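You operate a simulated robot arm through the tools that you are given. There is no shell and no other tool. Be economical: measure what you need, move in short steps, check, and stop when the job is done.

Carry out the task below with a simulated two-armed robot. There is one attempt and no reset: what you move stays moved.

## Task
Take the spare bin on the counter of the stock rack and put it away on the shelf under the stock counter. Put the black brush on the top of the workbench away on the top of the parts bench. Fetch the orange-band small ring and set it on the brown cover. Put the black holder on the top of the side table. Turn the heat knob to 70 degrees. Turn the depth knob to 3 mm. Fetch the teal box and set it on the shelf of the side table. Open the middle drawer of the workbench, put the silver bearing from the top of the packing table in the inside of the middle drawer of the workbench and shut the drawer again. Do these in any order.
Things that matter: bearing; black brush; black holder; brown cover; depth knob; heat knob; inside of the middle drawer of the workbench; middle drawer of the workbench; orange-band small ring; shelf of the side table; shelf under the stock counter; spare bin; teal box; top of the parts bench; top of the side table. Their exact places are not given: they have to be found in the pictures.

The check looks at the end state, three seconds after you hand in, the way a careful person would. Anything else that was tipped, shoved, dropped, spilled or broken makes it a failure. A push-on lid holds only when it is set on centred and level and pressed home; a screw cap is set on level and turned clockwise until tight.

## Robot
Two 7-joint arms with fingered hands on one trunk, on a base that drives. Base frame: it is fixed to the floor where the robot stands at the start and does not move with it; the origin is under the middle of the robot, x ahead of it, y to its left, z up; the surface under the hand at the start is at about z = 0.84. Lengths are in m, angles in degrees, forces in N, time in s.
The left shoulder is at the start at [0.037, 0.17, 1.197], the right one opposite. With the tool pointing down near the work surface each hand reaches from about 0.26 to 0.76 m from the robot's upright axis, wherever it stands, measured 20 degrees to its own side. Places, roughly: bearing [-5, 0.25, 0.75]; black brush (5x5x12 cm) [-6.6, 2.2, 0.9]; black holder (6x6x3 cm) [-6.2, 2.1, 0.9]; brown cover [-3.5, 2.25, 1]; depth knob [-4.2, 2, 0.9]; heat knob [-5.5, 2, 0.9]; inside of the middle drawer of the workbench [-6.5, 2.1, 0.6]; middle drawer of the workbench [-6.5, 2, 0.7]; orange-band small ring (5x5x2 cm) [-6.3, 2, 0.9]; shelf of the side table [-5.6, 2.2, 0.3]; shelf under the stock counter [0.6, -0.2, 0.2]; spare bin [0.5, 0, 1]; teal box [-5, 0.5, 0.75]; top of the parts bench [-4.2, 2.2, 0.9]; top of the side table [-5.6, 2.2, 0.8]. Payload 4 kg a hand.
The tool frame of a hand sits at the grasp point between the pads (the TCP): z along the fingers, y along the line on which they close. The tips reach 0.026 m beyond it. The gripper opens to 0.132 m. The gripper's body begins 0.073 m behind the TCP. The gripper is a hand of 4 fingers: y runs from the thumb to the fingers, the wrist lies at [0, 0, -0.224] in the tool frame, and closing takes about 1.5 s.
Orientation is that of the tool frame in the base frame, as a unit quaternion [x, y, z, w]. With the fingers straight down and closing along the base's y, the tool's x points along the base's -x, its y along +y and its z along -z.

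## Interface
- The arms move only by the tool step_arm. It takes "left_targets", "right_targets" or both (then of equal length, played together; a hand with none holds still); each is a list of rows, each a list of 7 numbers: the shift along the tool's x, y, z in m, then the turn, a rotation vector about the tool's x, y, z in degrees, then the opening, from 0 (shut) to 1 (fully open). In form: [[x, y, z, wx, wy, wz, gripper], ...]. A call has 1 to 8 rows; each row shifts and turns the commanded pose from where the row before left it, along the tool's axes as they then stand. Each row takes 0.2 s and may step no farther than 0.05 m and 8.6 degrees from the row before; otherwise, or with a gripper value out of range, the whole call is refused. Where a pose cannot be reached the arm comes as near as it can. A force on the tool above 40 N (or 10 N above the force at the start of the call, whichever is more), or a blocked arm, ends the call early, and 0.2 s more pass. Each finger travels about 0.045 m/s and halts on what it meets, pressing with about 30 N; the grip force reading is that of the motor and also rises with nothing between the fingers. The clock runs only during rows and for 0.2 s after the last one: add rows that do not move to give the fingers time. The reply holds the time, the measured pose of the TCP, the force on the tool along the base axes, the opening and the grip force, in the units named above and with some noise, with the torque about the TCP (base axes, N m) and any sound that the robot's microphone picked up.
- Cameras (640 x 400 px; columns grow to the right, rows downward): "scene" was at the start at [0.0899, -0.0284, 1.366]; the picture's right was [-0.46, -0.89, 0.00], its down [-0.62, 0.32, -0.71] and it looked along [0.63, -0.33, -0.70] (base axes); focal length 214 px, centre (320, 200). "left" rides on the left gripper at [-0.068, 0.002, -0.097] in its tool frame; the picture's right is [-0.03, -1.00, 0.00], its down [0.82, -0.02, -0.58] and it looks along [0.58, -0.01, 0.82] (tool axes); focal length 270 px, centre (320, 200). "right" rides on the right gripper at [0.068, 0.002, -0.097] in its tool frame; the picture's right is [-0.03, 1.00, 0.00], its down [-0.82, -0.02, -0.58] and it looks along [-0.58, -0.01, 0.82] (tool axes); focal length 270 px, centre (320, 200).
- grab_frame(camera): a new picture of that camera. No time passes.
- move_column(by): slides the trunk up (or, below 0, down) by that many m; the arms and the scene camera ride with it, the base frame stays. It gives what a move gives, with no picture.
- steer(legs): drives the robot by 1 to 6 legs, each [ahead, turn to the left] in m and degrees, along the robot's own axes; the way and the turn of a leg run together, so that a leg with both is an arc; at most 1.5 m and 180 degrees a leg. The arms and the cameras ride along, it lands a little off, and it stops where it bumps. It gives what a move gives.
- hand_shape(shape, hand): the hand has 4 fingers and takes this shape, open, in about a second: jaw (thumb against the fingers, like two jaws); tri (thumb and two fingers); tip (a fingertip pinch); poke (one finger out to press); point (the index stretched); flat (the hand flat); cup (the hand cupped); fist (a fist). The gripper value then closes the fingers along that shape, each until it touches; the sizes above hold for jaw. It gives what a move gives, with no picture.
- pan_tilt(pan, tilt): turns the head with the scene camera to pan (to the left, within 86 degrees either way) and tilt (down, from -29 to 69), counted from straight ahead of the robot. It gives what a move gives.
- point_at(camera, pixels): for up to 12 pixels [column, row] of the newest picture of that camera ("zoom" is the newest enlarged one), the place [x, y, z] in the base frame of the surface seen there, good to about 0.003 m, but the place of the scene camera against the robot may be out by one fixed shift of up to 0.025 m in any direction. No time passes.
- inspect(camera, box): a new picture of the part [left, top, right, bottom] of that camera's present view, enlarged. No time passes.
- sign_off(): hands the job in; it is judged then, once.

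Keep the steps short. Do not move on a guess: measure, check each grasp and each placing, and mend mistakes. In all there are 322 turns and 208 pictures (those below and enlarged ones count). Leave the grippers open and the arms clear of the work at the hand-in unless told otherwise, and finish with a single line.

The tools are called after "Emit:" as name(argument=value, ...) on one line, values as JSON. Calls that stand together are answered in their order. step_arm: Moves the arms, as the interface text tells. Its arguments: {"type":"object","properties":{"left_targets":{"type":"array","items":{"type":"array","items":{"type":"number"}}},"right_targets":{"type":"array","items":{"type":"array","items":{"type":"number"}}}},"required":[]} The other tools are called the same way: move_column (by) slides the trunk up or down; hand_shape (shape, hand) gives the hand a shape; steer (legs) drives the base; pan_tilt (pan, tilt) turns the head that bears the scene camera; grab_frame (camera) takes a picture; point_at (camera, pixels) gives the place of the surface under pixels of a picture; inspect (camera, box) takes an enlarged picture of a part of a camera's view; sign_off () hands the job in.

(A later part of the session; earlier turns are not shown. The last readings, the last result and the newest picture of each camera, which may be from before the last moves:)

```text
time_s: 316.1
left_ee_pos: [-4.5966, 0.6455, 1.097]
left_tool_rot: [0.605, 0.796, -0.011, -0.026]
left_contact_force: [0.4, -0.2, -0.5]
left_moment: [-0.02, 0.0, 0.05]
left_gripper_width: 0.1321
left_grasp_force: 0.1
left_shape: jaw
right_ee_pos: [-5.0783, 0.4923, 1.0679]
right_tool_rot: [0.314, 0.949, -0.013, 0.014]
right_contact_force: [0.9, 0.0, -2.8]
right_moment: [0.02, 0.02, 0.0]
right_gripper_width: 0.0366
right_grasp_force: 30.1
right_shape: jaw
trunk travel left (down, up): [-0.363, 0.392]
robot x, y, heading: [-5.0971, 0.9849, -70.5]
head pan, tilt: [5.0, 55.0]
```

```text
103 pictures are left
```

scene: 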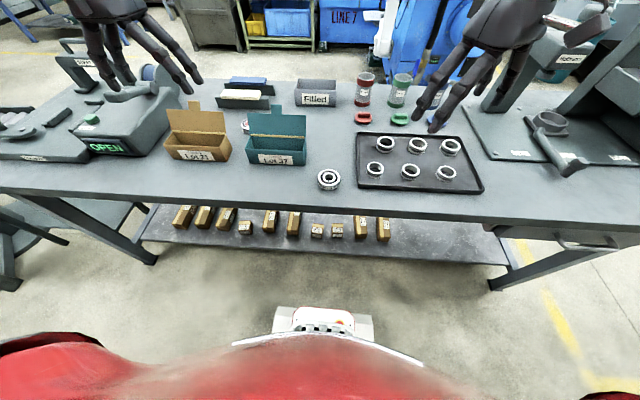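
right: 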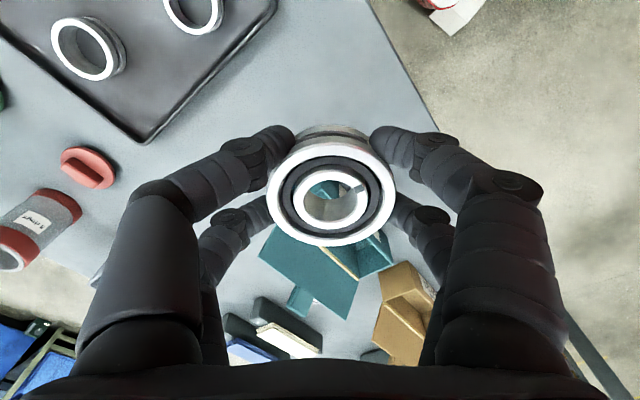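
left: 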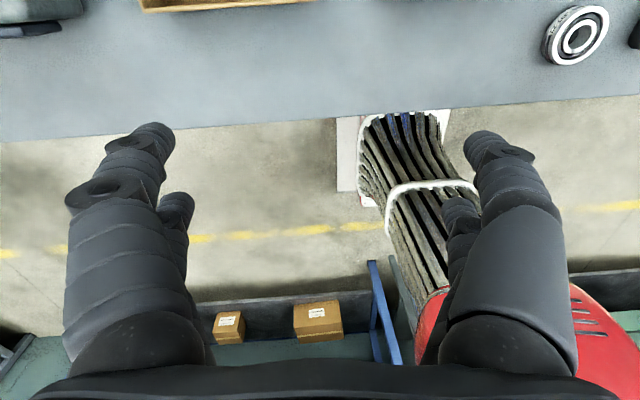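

The bearing is held. Next comes the teal box. As with the bin, I'll pinch its free (−x) end wall with the left hand pitched 45° forward, so that it can later go under the side table's top. I'll turn the robot right first.

Emit:
steer(legs=[[0, -12], [0, -11]])

Emit:
step_arm(left_targets=[[0, 0, -0.02, 0, -7.5, 0, 0.5], [0, 0, -0.02, 0, -7.5, 0, 0.5], [0, 0, -0.02, 0, -7.5, 0, 0.5], [0, 0, 0, 0, -7.5, 0, 0.5], [0, 0, 0, 0, -7.5, 0, 0.5], [0, 0, 0, 0, -7.5, 0, 0.5]])

Emit:
grab_frame(camera="left")

```text
time_s: 318.2
left_ee_pos: [-4.7685, 0.4761, 1.0976]
left_tool_rot: [0.752, 0.659, -0.006, -0.029]
left_contact_force: [-0.4, 0.4, -0.5]
left_moment: [0.0, 0.03, -0.01]
left_gripper_width: 0.1322
left_grasp_force: 0.1
left_shape: jaw
right_ee_pos: [-5.2718, 0.5219, 1.0673]
right_tool_rot: [0.497, 0.867, -0.015, 0.01]
right_contact_force: [-0.2, -0.4, -2.1]
right_moment: [0.02, 0.03, 0.02]
right_gripper_width: 0.0364
right_grasp_force: 30.1
right_shape: jaw
trunk travel left (down, up): [-0.363, 0.392]
robot x, y, heading: [-5.0728, 0.9811, -93.3]
head pan, tilt: [5.0, 55.0]
```

```text
time_s: 319.6
left_ee_pos: [-4.7644, 0.4825, 1.1575]
left_tool_rot: [0.692, 0.618, -0.295, 0.227]
left_contact_force: [0.2, -0.1, -1.0]
left_moment: [0.0, -0.03, 0.02]
left_gripper_width: 0.0664
left_grasp_force: 0.1
left_shape: jaw
right_ee_pos: [-5.2719, 0.5232, 1.0686]
right_tool_rot: [0.497, 0.867, -0.016, 0.011]
right_contact_force: [-0.7, 0.5, -3.3]
right_moment: [0.01, 0.03, 0.03]
right_gripper_width: 0.0359
right_grasp_force: 29.6
right_shape: jaw
trunk travel left (down, up): [-0.363, 0.392]
robot x, y, heading: [-5.0746, 0.9869, -93.3]
head pan, tilt: [5.0, 55.0]
```

```text
102 pictures are left
```

left: 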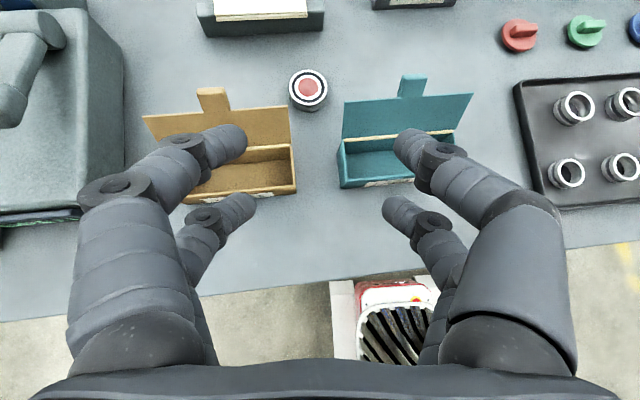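

Next I'll measure the visible corners of the box with the left camera.

Emit:
point_at(camera="left", pixels=[[341, 186], [338, 150], [345, 137], [452, 133], [380, 183], [343, 100], [472, 95], [380, 165], [360, 140]])

Emit:
step_arm(left_targets=[[0, -0.04, 0, -3.3, -0.25, -3.45, 0.5], [0, -0.04, 0, -3.3, -0.25, -3.45, 0.5], [0, -0.04, 0, 0, 0, 0, 0.5], [0, -0.04, 0, 0, 0, 0, 0.5], [0, -0.04, 0, 0, 0, 0, 0.5]])

Emit:
grab_frame(camera="left")

```text
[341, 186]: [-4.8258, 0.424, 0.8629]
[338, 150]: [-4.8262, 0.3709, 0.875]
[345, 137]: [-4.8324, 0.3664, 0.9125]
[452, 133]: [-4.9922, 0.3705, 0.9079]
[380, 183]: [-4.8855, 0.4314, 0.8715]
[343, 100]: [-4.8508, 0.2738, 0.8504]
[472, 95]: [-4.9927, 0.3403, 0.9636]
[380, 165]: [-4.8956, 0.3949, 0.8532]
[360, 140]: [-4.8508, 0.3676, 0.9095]
```

```text
time_s: 320.8
left_ee_pos: [-4.9657, 0.4852, 1.1657]
left_tool_rot: [0.638, 0.675, -0.273, 0.25]
left_contact_force: [0.6, -0.5, -0.5]
left_moment: [-0.01, -0.01, 0.01]
left_gripper_width: 0.0663
left_grasp_force: 0.1
left_shape: jaw
right_ee_pos: [-5.2727, 0.5222, 1.0676]
right_tool_rot: [0.497, 0.868, -0.016, 0.011]
right_contact_force: [-0.3, 0.2, -3.0]
right_moment: [0.02, 0.02, -0.02]
right_gripper_width: 0.0363
right_grasp_force: 30.1
right_shape: jaw
trunk travel left (down, up): [-0.363, 0.392]
robot x, y, heading: [-5.0753, 0.9847, -93.3]
head pan, tilt: [5.0, 55.0]
```

```text
101 pictures are left
```

left: 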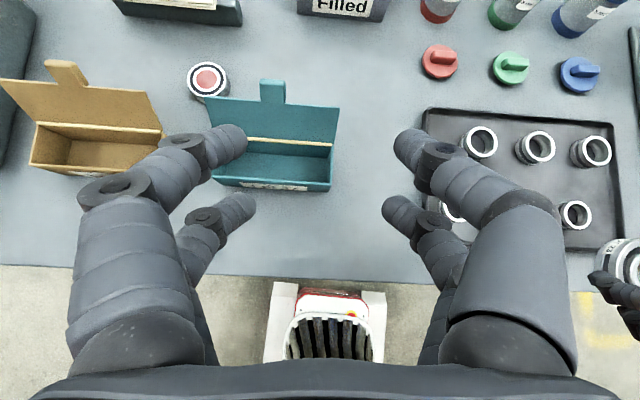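

The box's free end wall is at column ~331. I'll measure it.

Emit:
point_at(camera="left", pixels=[[331, 186], [332, 165], [333, 148], [327, 165], [322, 165], [333, 140], [280, 185], [275, 165], [338, 105], [300, 142]])

Emit:
inspect(camera="left", box=[200, 80, 360, 200])

```text
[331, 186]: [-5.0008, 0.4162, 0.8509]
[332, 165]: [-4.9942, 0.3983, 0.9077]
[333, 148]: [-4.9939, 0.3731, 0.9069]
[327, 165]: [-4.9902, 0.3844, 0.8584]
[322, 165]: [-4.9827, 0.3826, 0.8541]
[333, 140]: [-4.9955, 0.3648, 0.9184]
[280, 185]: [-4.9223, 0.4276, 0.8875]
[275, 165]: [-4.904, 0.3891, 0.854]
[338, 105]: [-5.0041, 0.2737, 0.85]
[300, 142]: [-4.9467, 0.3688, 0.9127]
```

```text
3.33 times, centred on (280, 140) of left
```

zoom: 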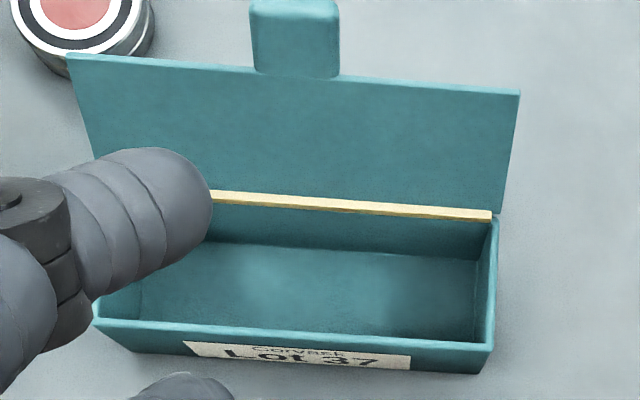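

The box interior is too shallow to pinch its end wall with two finger pairs. I'll instead pinch its long front wall tool-down, with the hand yawed 90°. Then I'll turn the box lengthwise on the table and regrip it pitched, as I did with the bin. First I'll level the hand and yaw it.

Emit:
step_arm(left_targets=[[0, 0, 0, 0, 7.5, 0, 1], [0, 0, 0, 0, 7.5, 0, 1], [0, 0, 0, 0, 7.5, 0, 1], [0, 0, 0, 0, 7.5, 0, 1], [0, 0, 0, 0, 7.5, 0, 1], [0, 0, 0, 0, 7.5, 0, 1], [0, 0, 0, 0, 0, -8.5, 1], [0, 0, 0, 0, 0, -8.5, 1]])

Emit:
step_arm(left_targets=[[0, 0, 0, 0, 0, -8.5, 1], [0, 0, 0, 0, 0, -8.5, 1], [0, 0, 0, 0, 0, -8.5, 1], [0, 0, 0, 0, 0, -8.5, 1], [0, 0, 0, 0, 0, -8.5, 1], [0, 0, 0, 0, 0, -8.5, 1], [0, 0, 0, 0, 0, -8.5, 1], [0, 0, 0, 0, 0, -8.5, 1]])

```text
time_s: 322.6
left_ee_pos: [-4.9636, 0.4851, 1.1667]
left_tool_rot: [0.58, 0.814, -0.003, -0.029]
left_contact_force: [-0.4, 0.3, 0.5]
left_moment: [-0.02, 0.0, 0.03]
left_gripper_width: 0.1315
left_grasp_force: 0.1
left_shape: jaw
right_ee_pos: [-5.2717, 0.5214, 1.0682]
right_tool_rot: [0.497, 0.868, -0.017, 0.011]
right_contact_force: [-1.1, -0.4, -2.7]
right_moment: [-0.02, 0.03, 0.03]
right_gripper_width: 0.0362
right_grasp_force: 29.9
right_shape: jaw
trunk travel left (down, up): [-0.363, 0.392]
robot x, y, heading: [-5.0768, 0.9867, -93.5]
head pan, tilt: [5.0, 55.0]
```

```text
time_s: 324.4
left_ee_pos: [-4.9637, 0.4849, 1.1669]
left_tool_rot: [0.025, 0.999, 0.013, -0.026]
left_contact_force: [-0.6, -0.1, -0.7]
left_moment: [-0.02, -0.01, -0.01]
left_gripper_width: 0.1319
left_grasp_force: 0.1
left_shape: jaw
right_ee_pos: [-5.2719, 0.5213, 1.0687]
right_tool_rot: [0.497, 0.868, -0.016, 0.011]
right_contact_force: [0.0, -0.6, -2.8]
right_moment: [0.02, 0.04, 0.01]
right_gripper_width: 0.036
right_grasp_force: 30.2
right_shape: jaw
trunk travel left (down, up): [-0.363, 0.392]
robot x, y, heading: [-5.0783, 0.9869, -93.2]
head pan, tilt: [5.0, 55.0]
```

Next I'll centre over the front wall and go down part way.

Emit:
step_arm(left_targets=[[-0.0278, -0.0278, 0, 0, 0, 0, 0.5], [-0.0278, -0.0278, 0, 0, 0, -5, 0.5], [0, 0, 0.045, 0, 0, 0, 0.5], [0, 0, 0.045, 0, 0, 0, 0.5], [0, 0, 0.045, 0, 0, 0, 0.5], [0, 0, 0.045, 0, 0, 0, 0.5], [0, 0, 0, 0, 0, 0, 0.5]])

Emit:
grab_frame(camera="left")

```text
time_s: 326.0
left_ee_pos: [-4.9195, 0.4309, 0.9802]
left_tool_rot: [-0.018, 0.999, 0.014, -0.025]
left_contact_force: [1.0, 0.3, 0.7]
left_moment: [0.01, -0.01, 0.01]
left_gripper_width: 0.0664
left_grasp_force: 0.2
left_shape: jaw
right_ee_pos: [-5.2709, 0.5224, 1.0679]
right_tool_rot: [0.497, 0.868, -0.016, 0.011]
right_contact_force: [0.2, 0.1, -3.0]
right_moment: [0.03, 0.02, -0.02]
right_gripper_width: 0.0359
right_grasp_force: 30.2
right_shape: jaw
trunk travel left (down, up): [-0.363, 0.392]
robot x, y, heading: [-5.0746, 0.9847, -93.2]
head pan, tilt: [5.0, 55.0]
```

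```text
99 pictures are left
```

left: 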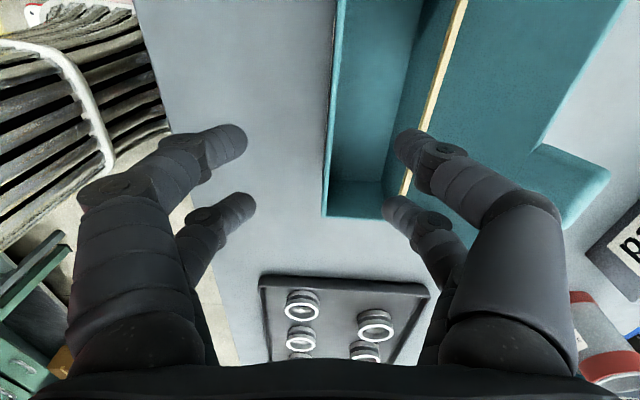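

The wall is 9 mm further to −y. I'll correct, descend and close.

Emit:
step_arm(left_targets=[[0, -0.009, 0.03, 0, 0, 0, 0.45], [0, 0, 0.035, 0, 0, 0, 0.45], [0, 0, 0.027, 0, 0, 0, 0.45], [0, 0, 0, 0, 0, 0, 0.45]])

Emit:
grab_frame(camera="left")

```text
time_s: 327.0
left_ee_pos: [-4.9241, 0.4235, 0.8901]
left_tool_rot: [-0.019, 0.999, 0.013, -0.025]
left_contact_force: [-0.3, -1.0, 1.5]
left_moment: [0.02, 0.0, 0.03]
left_gripper_width: 0.0595
left_grasp_force: 0.1
left_shape: jaw
right_ee_pos: [-5.2715, 0.5223, 1.0684]
right_tool_rot: [0.497, 0.867, -0.016, 0.011]
right_contact_force: [0.0, 0.8, -2.0]
right_moment: [0.01, 0.01, 0.04]
right_gripper_width: 0.0359
right_grasp_force: 29.7
right_shape: jaw
trunk travel left (down, up): [-0.363, 0.392]
robot x, y, heading: [-5.0752, 0.9825, -93.6]
head pan, tilt: [5.0, 55.0]
```

```text
98 pictures are left
```

left: 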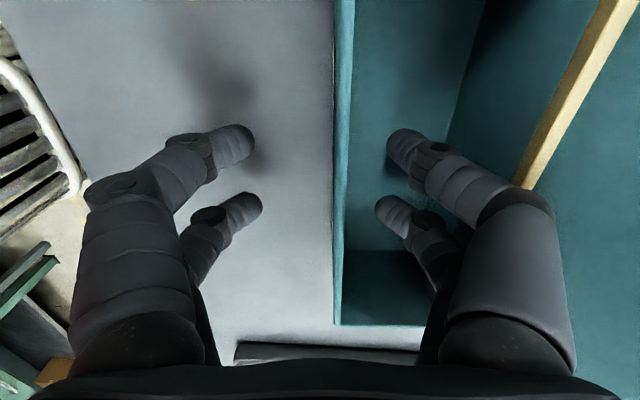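

The wall lies between the fingers. I'll close and lift.

Emit:
step_arm(left_targets=[[0, -0.005, 0, 0, 0, 0, 0.2], [0, 0, 0, 0, 0, 0, 0], [0, 0, 0, 0, 0, 0, 0], [0, 0, 0, 0, 0, 0, 0], [0, 0, 0, 0, 0, 0, 0], [0, 0, 0, 0, 0, 0, 0]])

Emit:
step_arm(left_targets=[[0, 0, -0.01, 0, 0, 0, 0], [0, 0, -0.02, 0, 0, 0, 0], [0, 0, -0.03, 0, 0, 0, 0], [0, 0, -0.03, 0, 0, 0, 0], [0, 0, 0, 0, 0, 0, 0]])

Emit:
inspect(camera="scene", box=[150, 50, 390, 220])

```text
time_s: 328.4
left_ee_pos: [-4.9255, 0.4185, 0.89]
left_tool_rot: [-0.018, 0.999, 0.015, -0.025]
left_contact_force: [0.2, -0.7, -0.1]
left_moment: [0.01, -0.02, 0.02]
left_gripper_width: 0.0
left_grasp_force: 30.3
left_shape: jaw
right_ee_pos: [-5.2717, 0.5224, 1.0694]
right_tool_rot: [0.497, 0.867, -0.016, 0.011]
right_contact_force: [0.4, -0.5, -1.1]
right_moment: [0.02, 0.02, 0.0]
right_gripper_width: 0.036
right_grasp_force: 30.1
right_shape: jaw
trunk travel left (down, up): [-0.363, 0.392]
robot x, y, heading: [-5.0763, 0.982, -93.2]
head pan, tilt: [5.0, 55.0]
```

```text
time_s: 329.6
left_ee_pos: [-4.9191, 0.4176, 0.9803]
left_tool_rot: [-0.018, 0.999, 0.014, -0.025]
left_contact_force: [-0.2, -0.6, -1.1]
left_moment: [0.05, 0.0, 0.0]
left_gripper_width: 0.0
left_grasp_force: 30.2
left_shape: jaw
right_ee_pos: [-5.2714, 0.5216, 1.067]
right_tool_rot: [0.497, 0.868, -0.017, 0.011]
right_contact_force: [0.5, 0.0, -2.6]
right_moment: [0.01, 0.0, 0.01]
right_gripper_width: 0.0359
right_grasp_force: 29.9
right_shape: jaw
trunk travel left (down, up): [-0.363, 0.392]
robot x, y, heading: [-5.0744, 0.9834, -93.1]
head pan, tilt: [5.0, 55.0]
```

```text
2.35 times, centred on (270, 135) of scene
```

zoom: 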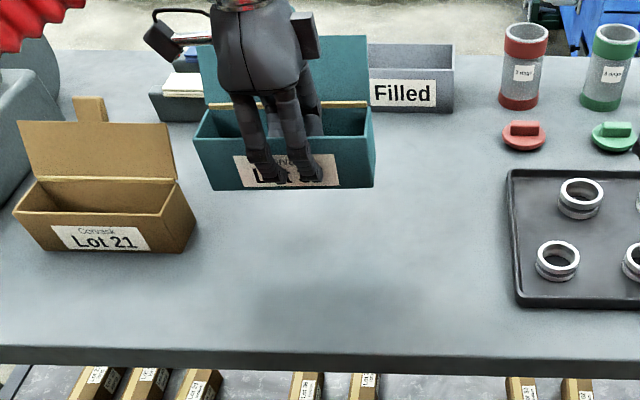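

The box is light, about 1 N, and held rigidly. I'll raise it slightly, turn it lengthwise and bring it to free table space.

Emit:
step_arm(left_targets=[[0, 0.01, -0.03, 0, 0, 8.5, 0], [0, 0.01, 0, 0, 0, 8.5, 0], [0, 0.01, 0, 0, 0, 8.5, 0], [0, 0, 0, 0, 0, 8.5, 0], [0, 0, 0, 0, 0, 8.5, 0], [0, 0, 0, 0, 0, 8.5, 0], [0, 0, 0, 0, 0, 8.5, 0], [0, 0, 0, 0, 0, 8.5, 0]])

Emit:
step_arm(left_targets=[[0, 0, 0, 0, 0, 8.5, 0], [0, 0, 0, 0, 0, 8.5, 0], [0, 0, 0, 0, 0, 7, 0], [0, 0, 0, 0, 0, 0, 0]])

Emit:
grab_frame(camera="scene")

```text
time_s: 331.4
left_ee_pos: [-4.9149, 0.4458, 1.0118]
left_tool_rot: [0.546, 0.838, -0.002, -0.028]
left_contact_force: [-0.4, -0.1, -0.5]
left_moment: [0.02, 0.0, -0.01]
left_gripper_width: 0.0
left_grasp_force: 29.9
left_shape: jaw
right_ee_pos: [-5.2712, 0.5216, 1.0678]
right_tool_rot: [0.498, 0.867, -0.016, 0.01]
right_contact_force: [-0.9, -0.4, -2.9]
right_moment: [-0.02, 0.02, -0.01]
right_gripper_width: 0.0358
right_grasp_force: 30.0
right_shape: jaw
trunk travel left (down, up): [-0.363, 0.392]
robot x, y, heading: [-5.0749, 0.9857, -93.3]
head pan, tilt: [5.0, 55.0]
```

```text
time_s: 332.4
left_ee_pos: [-4.9144, 0.4451, 1.0112]
left_tool_rot: [0.707, 0.706, -0.008, -0.028]
left_contact_force: [-0.3, -0.1, -0.5]
left_moment: [0.04, -0.06, 0.02]
left_gripper_width: 0.0002
left_grasp_force: 30.0
left_shape: jaw
right_ee_pos: [-5.2719, 0.5224, 1.0672]
right_tool_rot: [0.497, 0.868, -0.016, 0.011]
right_contact_force: [0.1, 0.3, -2.4]
right_moment: [-0.01, 0.04, -0.02]
right_gripper_width: 0.0361
right_grasp_force: 29.8
right_shape: jaw
trunk travel left (down, up): [-0.363, 0.392]
robot x, y, heading: [-5.0754, 0.981, -93.2]
head pan, tilt: [5.0, 55.0]
```

```text
96 pictures are left
```

scene: 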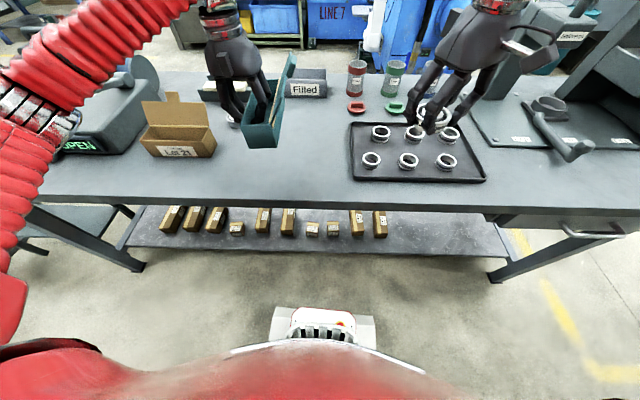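

It is lengthwise now. I'll lower it onto the free table spot, release and rise.

Emit:
step_arm(left_targets=[[0, 0, 0.035, 0, 0, 0, 0], [0, 0, 0.035, 0, 0, 0, 0], [0, 0, 0.03, 0, 0, 0, 0], [0, 0, 0.015, 0, 0, 0, 0], [0, 0, 0.005, 0, 0, 0, 0]])

Emit:
step_arm(left_targets=[[0, 0, 0, 0, 0, 0, 0.15], [0, 0, 0, 0, 0, 0, 0.3], [0, 0, 0, 0, 0, 0, 0.3], [0, 0, -0.03, 0, 0, 0, 0.3], [0, 0, -0.04, 0, 0, 0, 0.3], [0, 0, -0.045, 0, 0, 0, 0.3], [0, 0, -0.045, 0, 0, 0, 0.3]])

Emit:
grab_frame(camera="scene")

```text
time_s: 333.6
left_ee_pos: [-4.9193, 0.4484, 0.8892]
left_tool_rot: [0.707, 0.707, -0.008, -0.028]
left_contact_force: [-0.6, 0.1, 0.0]
left_moment: [0.02, -0.03, -0.03]
left_gripper_width: 0.0002
left_grasp_force: 30.3
left_shape: jaw
right_ee_pos: [-5.2713, 0.5217, 1.0683]
right_tool_rot: [0.498, 0.867, -0.017, 0.01]
right_contact_force: [-1.1, 0.5, -2.3]
right_moment: [0.03, 0.04, 0.01]
right_gripper_width: 0.0362
right_grasp_force: 30.1
right_shape: jaw
trunk travel left (down, up): [-0.363, 0.392]
robot x, y, heading: [-5.0744, 0.9841, -93.3]
head pan, tilt: [5.0, 55.0]
```

```text
time_s: 335.2
left_ee_pos: [-4.9117, 0.4456, 1.0513]
left_tool_rot: [0.706, 0.707, -0.008, -0.028]
left_contact_force: [0.0, -0.2, 0.1]
left_moment: [0.02, 0.0, 0.01]
left_gripper_width: 0.0391
left_grasp_force: 0.0
left_shape: jaw
right_ee_pos: [-5.272, 0.5239, 1.0696]
right_tool_rot: [0.497, 0.867, -0.016, 0.011]
right_contact_force: [0.7, 0.5, -2.4]
right_moment: [0.01, 0.02, -0.02]
right_gripper_width: 0.0359
right_grasp_force: 29.9
right_shape: jaw
trunk travel left (down, up): [-0.363, 0.392]
robot x, y, heading: [-5.0791, 0.9823, -93.3]
head pan, tilt: [5.0, 55.0]
```

```text
95 pictures are left
```

scene: 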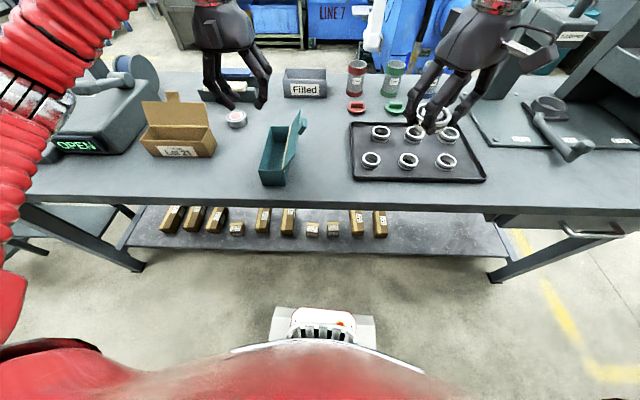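

The box stands lengthwise. I'll pitch the left hand 45° and look before descending.

Emit:
step_arm(left_targets=[[0, 0, -0.02, 0, -7.5, 0, 0.45], [0, 0, -0.02, 0, -7.5, 0, 0.45], [0, 0, 0, 0, -7.5, 0, 0.45], [0, 0, 0, 0, -7.5, 0, 0.45], [0, 0, 0, 0, -7.5, 0, 0.45], [0, 0, 0, 0, -7.5, 0, 0.45], [0.02, 0, 0.02, 0, 0, 0, 0.45], [0.02, 0, 0.02, 0, 0, 0, 0.45]])

Emit:
grab_frame(camera="left")

```text
time_s: 337.0
left_ee_pos: [-4.9141, 0.4479, 1.0342]
left_tool_rot: [0.65, 0.664, -0.278, 0.245]
left_contact_force: [1.0, -0.4, -0.6]
left_moment: [0.0, 0.01, -0.01]
left_gripper_width: 0.0592
left_grasp_force: 0.0
left_shape: jaw
right_ee_pos: [-5.2715, 0.5222, 1.0682]
right_tool_rot: [0.498, 0.867, -0.016, 0.011]
right_contact_force: [0.4, -0.1, -2.8]
right_moment: [-0.01, 0.02, 0.0]
right_gripper_width: 0.0358
right_grasp_force: 30.3
right_shape: jaw
trunk travel left (down, up): [-0.363, 0.392]
robot x, y, heading: [-5.077, 0.983, -93.4]
head pan, tilt: [5.0, 55.0]
```

```text
94 pictures are left
```

left: 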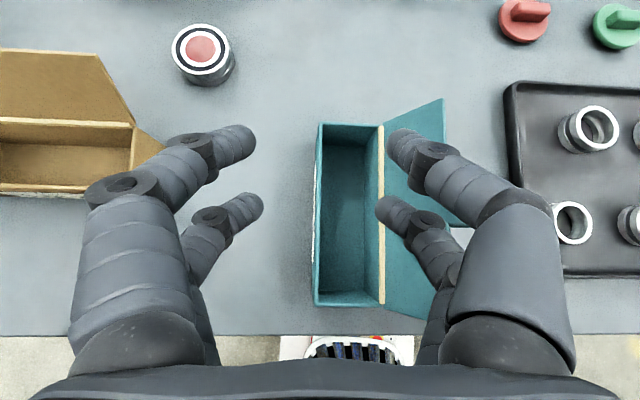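

It is aligned: the wall is at column 319. I'll descend and close.

Emit:
step_arm(left_targets=[[0.025, -0.001, 0.025, 0, 0, 0, 0.4], [0.025, -0.001, 0.025, 0, 0, 0, 0.4], [0.025, 0, 0.025, 0, 0, 0, 0.4], [0.022, 0, 0.022, 0, 0, 0, 0.4], [0, 0, 0, 0, 0, 0, 0.4]])

Emit:
grab_frame(camera="left")

```text
time_s: 338.2
left_ee_pos: [-4.9229, 0.4523, 0.8979]
left_tool_rot: [0.65, 0.664, -0.278, 0.246]
left_contact_force: [0.2, -0.6, -0.3]
left_moment: [0.02, -0.01, -0.01]
left_gripper_width: 0.053
left_grasp_force: 0.0
left_shape: jaw
right_ee_pos: [-5.2715, 0.5222, 1.0677]
right_tool_rot: [0.497, 0.868, -0.017, 0.01]
right_contact_force: [0.9, -0.1, -2.8]
right_moment: [0.02, 0.0, -0.01]
right_gripper_width: 0.0361
right_grasp_force: 29.8
right_shape: jaw
trunk travel left (down, up): [-0.363, 0.392]
robot x, y, heading: [-5.079, 0.985, -93.4]
head pan, tilt: [5.0, 55.0]
```

```text
93 pictures are left
```

left: 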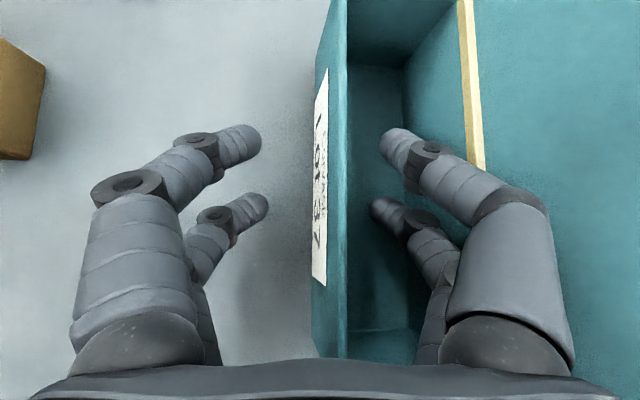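

The wall is 8 mm right of centre. I'll shift, close and lift.

Emit:
step_arm(left_targets=[[0, -0.007, 0, 0, 0, 0, 0.4], [0, 0, 0, 0, 0, 0, 0], [0, 0, 0, 0, 0, 0, 0], [0, 0, 0, 0, 0, 0, 0], [0, 0, 0, 0, 0, 0, 0], [0, 0, 0, 0, 0, 0, 0]])

Emit:
step_arm(left_targets=[[-0.01, 0, -0.01, 0, 0, 0, 0], [-0.02, 0, -0.02, 0, 0, 0, 0], [-0.025, 0, -0.025, 0, 0, 0, 0], [-0.025, 0, -0.025, 0, 0, 0, 0], [-0.02, 0, -0.02, 0, 0, 0, 0]])

Emit:
grab_frame(camera="scene")

```text
time_s: 339.6
left_ee_pos: [-4.9294, 0.4511, 0.8978]
left_tool_rot: [0.649, 0.664, -0.278, 0.245]
left_contact_force: [-0.5, -0.3, 0.4]
left_moment: [0.04, 0.02, -0.04]
left_gripper_width: 0.0
left_grasp_force: 29.6
left_shape: jaw
right_ee_pos: [-5.2698, 0.5228, 1.0687]
right_tool_rot: [0.497, 0.867, -0.017, 0.011]
right_contact_force: [-0.3, 0.1, -2.2]
right_moment: [-0.01, 0.03, 0.01]
right_gripper_width: 0.036
right_grasp_force: 29.6
right_shape: jaw
trunk travel left (down, up): [-0.363, 0.392]
robot x, y, heading: [-5.0723, 0.9828, -93.4]
head pan, tilt: [5.0, 55.0]
```

```text
time_s: 340.8
left_ee_pos: [-4.924, 0.4484, 1.0381]
left_tool_rot: [0.65, 0.664, -0.278, 0.245]
left_contact_force: [0.2, 0.3, -0.2]
left_moment: [-0.01, 0.02, 0.0]
left_gripper_width: 0.0002
left_grasp_force: 29.6
left_shape: jaw
right_ee_pos: [-5.2718, 0.5221, 1.0684]
right_tool_rot: [0.497, 0.868, -0.016, 0.012]
right_contact_force: [-0.5, -0.5, -2.6]
right_moment: [0.01, 0.04, 0.01]
right_gripper_width: 0.0361
right_grasp_force: 29.9
right_shape: jaw
trunk travel left (down, up): [-0.363, 0.392]
robot x, y, heading: [-5.075, 0.985, -93.0]
head pan, tilt: [5.0, 55.0]
```

```text
92 pictures are left
```

scene: 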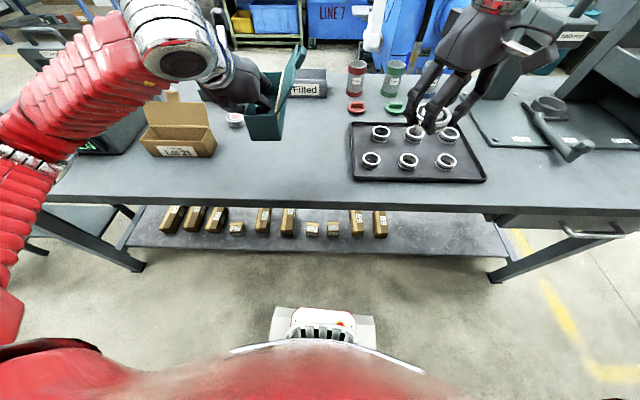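

Both items are held. I'll back off, turn right, drive along the aisle to x≈−5.5 and turn to face the side table.

Emit:
steer(legs=[[-0.22, 0], [0, -20], [0, -20]])

Emit:
steer(legs=[[0, -20], [0, -20]])

Emit:
pan_tilt(pan=-60, tilt=35)

Emit:
grab_frame(camera="scene")

```text
time_s: 344.8
left_ee_pos: [-5.2869, 0.6873, 1.0383]
left_tool_rot: [0.835, 0.405, -0.345, 0.137]
left_contact_force: [0.3, -0.7, -0.2]
left_moment: [0.0, -0.01, 0.03]
left_gripper_width: 0.0
left_grasp_force: 29.9
left_shape: jaw
right_ee_pos: [-5.5069, 0.9669, 1.0685]
right_tool_rot: [0.76, 0.65, -0.019, 0.005]
right_contact_force: [-0.4, 0.1, -3.5]
right_moment: [0.0, 0.02, -0.01]
right_gripper_width: 0.0358
right_grasp_force: 29.6
right_shape: jaw
trunk travel left (down, up): [-0.363, 0.392]
robot x, y, heading: [-5.0345, 1.1717, -132.7]
head pan, tilt: [5.0, 55.0]
```

```text
time_s: 347.6
left_ee_pos: [-5.5405, 0.9593, 1.0392]
left_tool_rot: [0.923, 0.099, -0.371, 0.012]
left_contact_force: [0.6, -0.1, -0.6]
left_moment: [-0.04, -0.01, -0.01]
left_gripper_width: 0.0
left_grasp_force: 30.6
left_shape: jaw
right_ee_pos: [-5.5332, 1.3134, 1.0691]
right_tool_rot: [0.935, 0.354, -0.019, -0.003]
right_contact_force: [0.4, 1.0, -2.9]
right_moment: [0.0, -0.04, -0.05]
right_gripper_width: 0.0352
right_grasp_force: 30.1
right_shape: jaw
trunk travel left (down, up): [-0.363, 0.392]
robot x, y, heading: [-5.0349, 1.1262, -172.1]
head pan, tilt: [5.0, 55.0]
```

```text
time_s: 348.9
left_ee_pos: [-5.5403, 0.9594, 1.0386]
left_tool_rot: [0.923, 0.098, -0.371, 0.012]
left_contact_force: [-0.7, 0.2, 0.0]
left_moment: [-0.03, -0.03, -0.01]
left_gripper_width: 0.0
left_grasp_force: 30.4
left_shape: jaw
right_ee_pos: [-5.533, 1.3146, 1.0696]
right_tool_rot: [0.936, 0.352, -0.02, -0.002]
right_contact_force: [-0.1, 0.1, -2.6]
right_moment: [0.04, -0.02, 0.03]
right_gripper_width: 0.0347
right_grasp_force: 30.1
right_shape: jaw
trunk travel left (down, up): [-0.363, 0.392]
robot x, y, heading: [-5.034, 1.1304, -172.1]
head pan, tilt: [-60.0, 35.0]
```

```text
91 pictures are left
```

scene: 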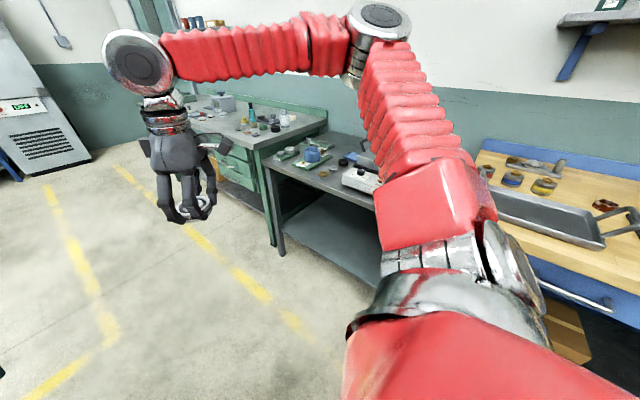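

The side table is the dark one between the benches, and its shelf is empty. I'll go on to x≈−5.5 and face it.

Emit:
steer(legs=[[0.42, -10], [0, -20], [0, -15]])

Emit:
steer(legs=[[0, -20], [0, -20]])

Emit:
pan_tilt(pan=0, tilt=40)

Emit:
grab_frame(camera="scene")

```text
time_s: 353.7
left_ee_pos: [-5.9277, 1.3434, 1.0402]
left_tool_rot: [0.891, -0.262, -0.347, -0.13]
left_contact_force: [-0.1, 0.7, -0.7]
left_moment: [-0.03, -0.02, -0.01]
left_gripper_width: 0.0002
left_grasp_force: 30.3
left_shape: jaw
right_ee_pos: [-5.6716, 1.5896, 1.0695]
right_tool_rot: [0.999, -0.03, -0.017, -0.01]
right_contact_force: [0.5, 0.4, -2.6]
right_moment: [0.04, 0.01, -0.01]
right_gripper_width: 0.0347
right_grasp_force: 29.9
right_shape: jaw
trunk travel left (down, up): [-0.363, 0.392]
robot x, y, heading: [-5.4734, 1.075, 143.1]
head pan, tilt: [-60.0, 35.0]
```

```text
time_s: 356.5
left_ee_pos: [-5.6528, 1.5766, 1.0406]
left_tool_rot: [0.749, -0.549, -0.282, -0.24]
left_contact_force: [0.7, -0.4, -0.4]
left_moment: [-0.01, 0.04, 0.03]
left_gripper_width: 0.0
left_grasp_force: 29.9
left_shape: jaw
right_ee_pos: [-5.2971, 1.6034, 1.0685]
right_tool_rot: [0.93, -0.367, -0.012, -0.015]
right_contact_force: [0.7, -0.7, -2.0]
right_moment: [-0.01, -0.03, 0.02]
right_gripper_width: 0.0338
right_grasp_force: 30.2
right_shape: jaw
trunk travel left (down, up): [-0.363, 0.392]
robot x, y, heading: [-5.5138, 1.0675, 103.5]
head pan, tilt: [-60.0, 35.0]
```

```text
time_s: 357.8
left_ee_pos: [-5.6517, 1.5768, 1.0406]
left_tool_rot: [0.75, -0.548, -0.283, -0.24]
left_contact_force: [0.3, -0.7, -0.2]
left_moment: [0.01, -0.01, 0.04]
left_gripper_width: 0.0002
left_grasp_force: 30.7
left_shape: jaw
right_ee_pos: [-5.2971, 1.6033, 1.0711]
right_tool_rot: [0.93, -0.368, -0.013, -0.015]
right_contact_force: [0.7, -0.1, -3.3]
right_moment: [0.02, 0.01, 0.0]
right_gripper_width: 0.0336
right_grasp_force: 30.1
right_shape: jaw
trunk travel left (down, up): [-0.363, 0.392]
robot x, y, heading: [-5.5138, 1.0695, 103.9]
head pan, tilt: [0.0, 40.0]
```

```text
90 pictures are left
```

scene: 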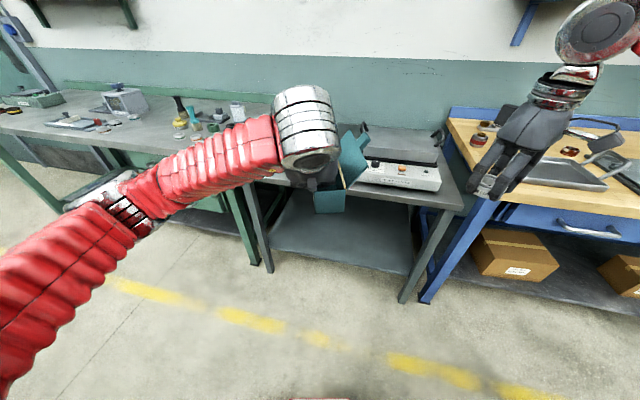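

I see the side table with a white heater unit. I'll measure the shelf, the table front and the unit.

Emit:
point_at(camera="scene", pixels=[[270, 250], [410, 275], [290, 195], [390, 210], [340, 260], [330, 225], [462, 208], [255, 200], [400, 180], [405, 300], [266, 270], [380, 150]])

Emit:
inspect(camera="scene", box=[230, 90, 480, 310])

```text
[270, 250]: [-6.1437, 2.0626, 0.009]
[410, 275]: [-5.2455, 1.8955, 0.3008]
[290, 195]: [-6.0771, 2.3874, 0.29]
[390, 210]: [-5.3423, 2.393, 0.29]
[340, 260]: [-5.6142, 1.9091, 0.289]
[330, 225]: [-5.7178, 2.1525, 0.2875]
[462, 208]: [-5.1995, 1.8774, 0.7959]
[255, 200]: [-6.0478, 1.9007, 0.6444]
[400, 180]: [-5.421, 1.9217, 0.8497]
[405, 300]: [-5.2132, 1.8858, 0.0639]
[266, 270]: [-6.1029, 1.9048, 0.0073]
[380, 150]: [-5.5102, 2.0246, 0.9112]
```

```text
1.82 times, centred on (355, 200) of scene
```

zoom: 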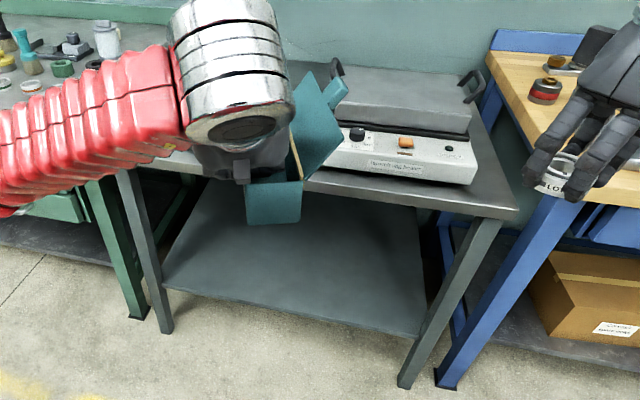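

The shelf is free, with its surface at z≈0.28. I'll retract the right hand with the bearing, straighten the heading, and lower the trunk and the left hand in open space.

Emit:
step_arm(right_targets=[[0.0335, 0.0218, 0, 0, 0, 0, 0], [0.0335, 0.0218, 0, 0, 0, 0, 0], [0.0335, 0.0218, 0, 0, 0, 0, 0], [0.0335, 0.0218, 0, 0, 0, 0, 0]])

Emit:
steer(legs=[[0, -13.5]])

Emit:
move_column(by=-0.36)

Emit:
step_arm(left_targets=[[0.0303, 0, 0.0303, 0, 0, 0, 0], [0.0303, 0, 0.0303, 0, 0, 0, 0], [0.0303, 0, 0.0303, 0, 0, 0, 0], [0.0303, 0, 0.0303, 0, 0, 0, 0], [0.0303, 0, 0.0303, 0, 0, 0, 0], [0.0303, 0, 0.0303, 0, 0, 0, 0], [0.0303, 0, 0.0303, 0, 0, 0, 0]])

Emit:
grab_frame(camera="scene")

```text
time_s: 358.8
left_ee_pos: [-5.6515, 1.5744, 1.0406]
left_tool_rot: [0.749, -0.548, -0.283, -0.241]
left_contact_force: [0.3, 0.0, 0.0]
left_moment: [-0.02, 0.0, 0.01]
left_gripper_width: 0.0001
left_grasp_force: 29.6
left_shape: jaw
right_ee_pos: [-5.2622, 1.446, 1.0654]
right_tool_rot: [0.93, -0.368, -0.013, -0.016]
right_contact_force: [0.1, -0.5, -1.6]
right_moment: [0.02, -0.02, -0.01]
right_gripper_width: 0.0337
right_grasp_force: 30.3
right_shape: jaw
trunk travel left (down, up): [-0.363, 0.392]
robot x, y, heading: [-5.5134, 1.0678, 103.6]
head pan, tilt: [0.0, 40.0]
```

```text
time_s: 360.1
left_ee_pos: [-5.5304, 1.5944, 1.0409]
left_tool_rot: [0.681, -0.631, -0.253, -0.272]
left_contact_force: [0.0, -0.4, -1.4]
left_moment: [-0.02, 0.03, 0.01]
left_gripper_width: 0.0
left_grasp_force: 29.9
left_shape: jaw
right_ee_pos: [-5.1814, 1.3791, 1.0636]
right_tool_rot: [0.881, -0.473, -0.01, -0.017]
right_contact_force: [0.9, 0.0, -2.6]
right_moment: [-0.05, -0.05, 0.05]
right_gripper_width: 0.0335
right_grasp_force: 30.2
right_shape: jaw
trunk travel left (down, up): [-0.363, 0.392]
robot x, y, heading: [-5.5252, 1.0692, 90.1]
head pan, tilt: [0.0, 40.0]
```

```text
time_s: 363.6
left_ee_pos: [-5.5318, 1.5943, 0.6817]
left_tool_rot: [0.681, -0.631, -0.254, -0.272]
left_contact_force: [0.5, 0.5, -1.6]
left_moment: [-0.01, 0.04, -0.03]
left_gripper_width: 0.0002
left_grasp_force: 30.6
left_shape: jaw
right_ee_pos: [-5.1815, 1.4135, 0.6518]
right_tool_rot: [0.876, -0.469, 0.05, 0.096]
right_contact_force: [0.0, -0.1, -2.7]
right_moment: [0.01, -0.02, 0.02]
right_gripper_width: 0.0336
right_grasp_force: 30.2
right_shape: jaw
trunk travel left (down, up): [-0.003, 0.752]
robot x, y, heading: [-5.5259, 1.0721, 90.2]
head pan, tilt: [0.0, 40.0]
```

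```text
time_s: 365.2
left_ee_pos: [-5.5142, 1.586, 0.3802]
left_tool_rot: [0.679, -0.632, -0.253, -0.273]
left_contact_force: [-0.7, -0.6, -1.0]
left_moment: [-0.04, 0.03, 0.02]
left_gripper_width: 0.0
left_grasp_force: 29.7
left_shape: jaw
right_ee_pos: [-5.1821, 1.4127, 0.6509]
right_tool_rot: [0.876, -0.47, 0.05, 0.095]
right_contact_force: [-0.4, -1.6, -2.0]
right_moment: [0.03, -0.03, -0.01]
right_gripper_width: 0.0335
right_grasp_force: 29.8
right_shape: jaw
trunk travel left (down, up): [-0.003, 0.752]
robot x, y, heading: [-5.5244, 1.0742, 90.5]
head pan, tilt: [0.0, 40.0]
```

```text
88 pictures are left
```

scene: 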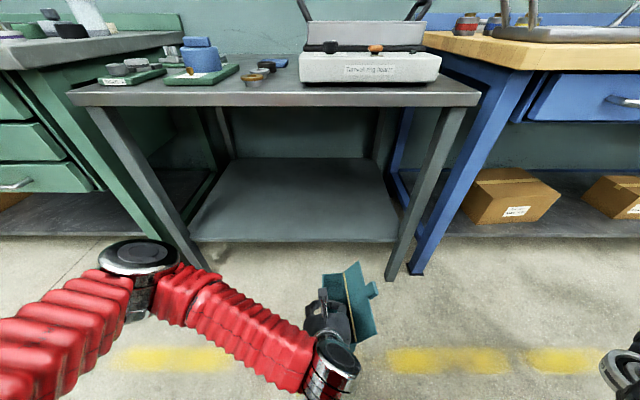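

Lined up. I'll drive in 0.42 m with the box 9 cm above the shelf level.

Emit:
steer(legs=[[0.42, 0]])

Emit:
grab_frame(camera="scene")

```text
time_s: 367.6
left_ee_pos: [-5.5136, 1.9815, 0.3842]
left_tool_rot: [0.678, -0.633, -0.254, -0.272]
left_contact_force: [-0.2, 0.2, -0.5]
left_moment: [-0.02, 0.04, 0.03]
left_gripper_width: 0.0
left_grasp_force: 30.7
left_shape: jaw
right_ee_pos: [-5.1767, 1.8043, 0.6534]
right_tool_rot: [0.873, -0.475, 0.056, 0.094]
right_contact_force: [31.6, -20.2, -12.0]
right_moment: [2.21, 4.66, -1.95]
right_gripper_width: 0.0338
right_grasp_force: 29.9
right_shape: jaw
trunk travel left (down, up): [-0.003, 0.752]
robot x, y, heading: [-5.5298, 1.459, 89.7]
head pan, tilt: [0.0, 40.0]
stopped in leg 1: the force on the tool passed its limit at 109 N (the readings are from after the stop); the commanded pose is now the measured one
```

```text
87 pictures are left
```

scene: 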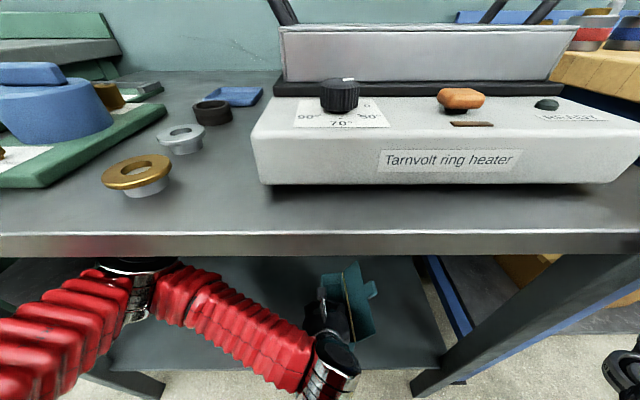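

The right hand bumped a table leg. I'll ease the right hand back towards me and check the bearing.

Emit:
step_arm(right_targets=[[0.02, 0.013, 0, 0, 0, 0, 0], [0.02, 0.013, 0, 0, 0, 0, 0]])

Emit:
grab_frame(camera="right")

```text
time_s: 368.2
left_ee_pos: [-5.5146, 1.9832, 0.3824]
left_tool_rot: [0.679, -0.633, -0.254, -0.272]
left_contact_force: [-0.1, 1.1, -1.0]
left_moment: [-0.02, 0.03, 0.02]
left_gripper_width: 0.0
left_grasp_force: 30.6
left_shape: jaw
right_ee_pos: [-5.1687, 1.793, 0.6693]
right_tool_rot: [0.873, -0.475, 0.055, 0.095]
right_contact_force: [-0.1, -0.3, -2.5]
right_moment: [-0.02, -0.02, 0.02]
right_gripper_width: 0.0338
right_grasp_force: 30.2
right_shape: jaw
right hand out of reach, approached as far as the arm can: row 1, 2
trunk travel left (down, up): [-0.003, 0.752]
robot x, y, heading: [-5.527, 1.4643, 89.7]
head pan, tilt: [0.0, 40.0]
```

```text
86 pictures are left
```

right: 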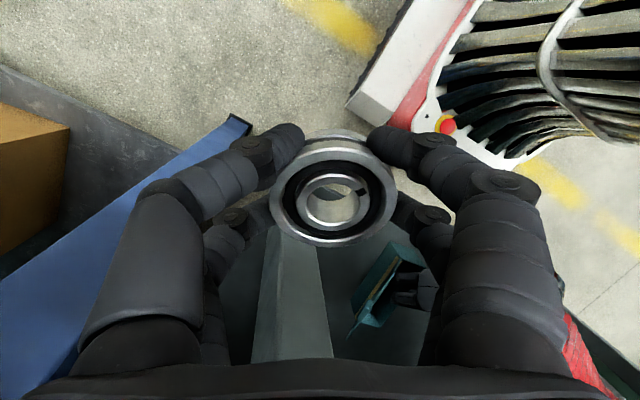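

The bearing is still held and the force has cleared. I'll reach 5 cm further in and lower the box onto the shelf.

Emit:
step_arm(left_targets=[[-0.0175, 0, 0.0175, 0, 0, 0, 0], [-0.0175, 0, 0.0175, 0, 0, 0, 0], [0.0125, 0, 0.0125, 0, 0, 0, 0], [0.0125, 0, 0.0125, 0, 0, 0, 0], [0.009, 0, 0.009, 0, 0, 0, 0]])

Emit:
grab_frame(camera="left")

```text
time_s: 369.4
left_ee_pos: [-5.5134, 2.0315, 0.3314]
left_tool_rot: [0.679, -0.633, -0.253, -0.272]
left_contact_force: [0.7, -0.3, 0.3]
left_moment: [0.0, 0.01, -0.01]
left_gripper_width: 0.0
left_grasp_force: 29.8
left_shape: jaw
right_ee_pos: [-5.1697, 1.7931, 0.669]
right_tool_rot: [0.873, -0.476, 0.055, 0.094]
right_contact_force: [-0.4, -0.1, -2.3]
right_moment: [0.0, -0.01, 0.02]
right_gripper_width: 0.0333
right_grasp_force: 29.9
right_shape: jaw
trunk travel left (down, up): [-0.003, 0.752]
robot x, y, heading: [-5.5249, 1.4642, 89.8]
head pan, tilt: [0.0, 40.0]
```

```text
85 pictures are left
```

left: 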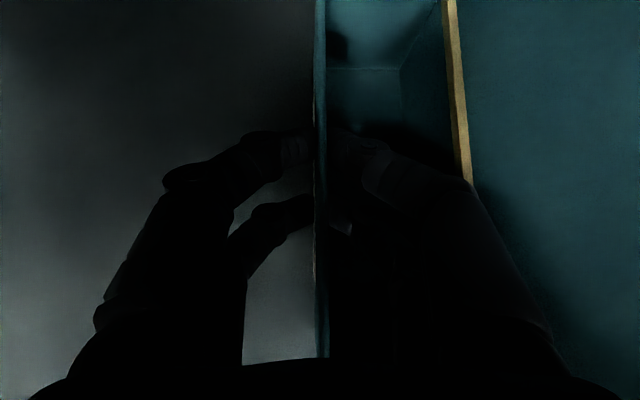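

It is near contact. I'll lower in millimetre steps until I feel the shelf.

Emit:
step_arm(left_targets=[[0.0014, 0, 0.0014, 0, 0, 0, 0], [0.0014, 0, 0.0014, 0, 0, 0, 0], [0, 0, 0, 0, 0, 0, 0]])

```text
time_s: 370.2
left_ee_pos: [-5.5146, 2.0303, 0.3277]
left_tool_rot: [0.68, -0.633, -0.253, -0.272]
left_contact_force: [0.0, -0.1, -0.1]
left_moment: [-0.03, 0.01, 0.0]
left_gripper_width: 0.0
left_grasp_force: 29.9
left_shape: jaw
right_ee_pos: [-5.1695, 1.7923, 0.6706]
right_tool_rot: [0.873, -0.475, 0.055, 0.094]
right_contact_force: [-0.4, 0.5, -3.0]
right_moment: [-0.02, -0.05, 0.02]
right_gripper_width: 0.0331
right_grasp_force: 30.0
right_shape: jaw
trunk travel left (down, up): [-0.003, 0.752]
robot x, y, heading: [-5.5254, 1.4655, 89.8]
head pan, tilt: [0.0, 40.0]
```

Emit:
step_arm(left_targets=[[0.002, 0, 0.002, 0, 0, 0, 0], [0.002, 0, 0.002, 0, 0, 0, 0], [0.002, 0, 0.002, 0, 0, 0, 0], [0, 0, 0, 0, 0, 0, 0]])

Emit:
inspect(camera="scene", box=[260, 240, 460, 370])

```text
time_s: 371.2
left_ee_pos: [-5.5119, 2.0336, 0.3264]
left_tool_rot: [0.678, -0.631, -0.255, -0.278]
left_contact_force: [-2.3, -2.3, 18.4]
left_moment: [0.13, 0.13, -0.01]
left_gripper_width: 0.0004
left_grasp_force: 30.0
left_shape: jaw
right_ee_pos: [-5.1694, 1.7913, 0.6696]
right_tool_rot: [0.873, -0.475, 0.054, 0.094]
right_contact_force: [0.4, 0.1, -2.1]
right_moment: [-0.01, 0.01, -0.01]
right_gripper_width: 0.0335
right_grasp_force: 30.4
right_shape: jaw
trunk travel left (down, up): [-0.003, 0.752]
robot x, y, heading: [-5.5274, 1.4655, 89.8]
head pan, tilt: [0.0, 40.0]
stopped in row 4 (left hand): the force on the tool passed its limit at 41 N (the readings are from after the stop); the commanded pose is now the measured one
```

```text
3.08 times, centred on (360, 305) of scene
```

zoom: 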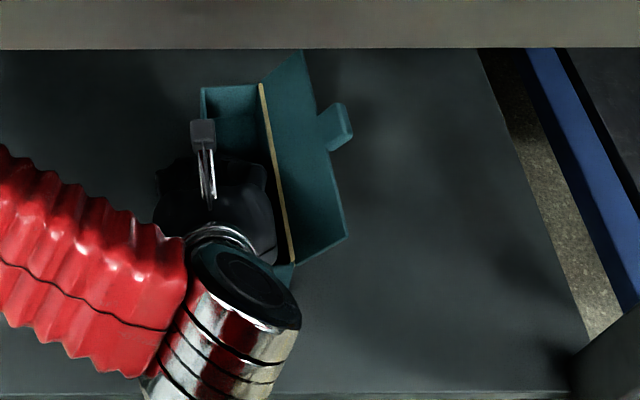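

The box is on the shelf. I'll ease up slightly, open and withdraw up and back.

Emit:
step_arm(left_targets=[[-0.0014, 0, -0.0014, 0, 0, 0, 0], [0, 0, 0, 0, 0, 0, 0.15], [0, 0, 0, 0, 0, 0, 0.3], [0, 0, 0, 0, 0, 0, 0.35], [-0.02, 0, -0.02, 0, 0, 0, 0.35], [-0.025, 0, -0.025, 0, 0, 0, 0.35], [0, 0, -0.03, 0, 0, 0, 0.35], [0, 0, -0.04, 0, 0, 0, 0.35]])

Emit:
steer(legs=[[-0.45, 0]])

Emit:
grab_frame(camera="scene")

```text
time_s: 373.0
left_ee_pos: [-5.5162, 1.9864, 0.4384]
left_tool_rot: [0.679, -0.632, -0.255, -0.275]
left_contact_force: [0.0, 0.9, -0.2]
left_moment: [-0.01, 0.0, 0.03]
left_gripper_width: 0.0458
left_grasp_force: 0.1
left_shape: jaw
right_ee_pos: [-5.1688, 1.7927, 0.6703]
right_tool_rot: [0.873, -0.476, 0.055, 0.095]
right_contact_force: [0.1, 0.4, -2.1]
right_moment: [0.0, -0.03, -0.02]
right_gripper_width: 0.0336
right_grasp_force: 30.2
right_shape: jaw
trunk travel left (down, up): [-0.003, 0.752]
robot x, y, heading: [-5.5264, 1.4683, 89.7]
head pan, tilt: [0.0, 40.0]
```

```text
time_s: 375.8
left_ee_pos: [-5.5161, 1.5332, 0.4381]
left_tool_rot: [0.677, -0.634, -0.253, -0.275]
left_contact_force: [-0.9, 0.0, -0.4]
left_moment: [0.02, -0.01, 0.01]
left_gripper_width: 0.0461
left_grasp_force: 0.1
left_shape: jaw
right_ee_pos: [-5.1701, 1.3368, 0.6701]
right_tool_rot: [0.871, -0.478, 0.054, 0.095]
right_contact_force: [0.6, 0.5, -2.3]
right_moment: [0.02, -0.01, 0.0]
right_gripper_width: 0.0335
right_grasp_force: 29.8
right_shape: jaw
trunk travel left (down, up): [-0.003, 0.752]
robot x, y, heading: [-5.5322, 1.0134, 89.5]
head pan, tilt: [0.0, 40.0]
```

```text
83 pictures are left
```

scene: 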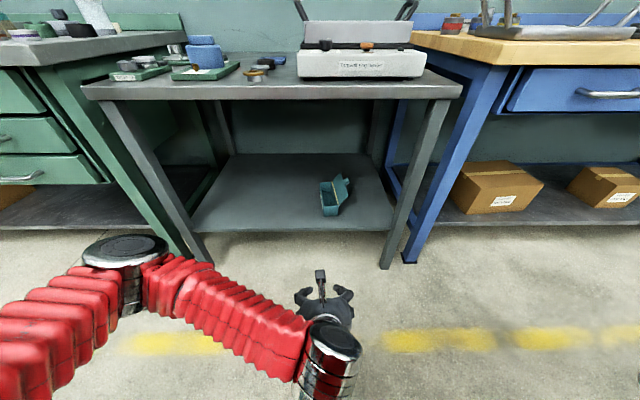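

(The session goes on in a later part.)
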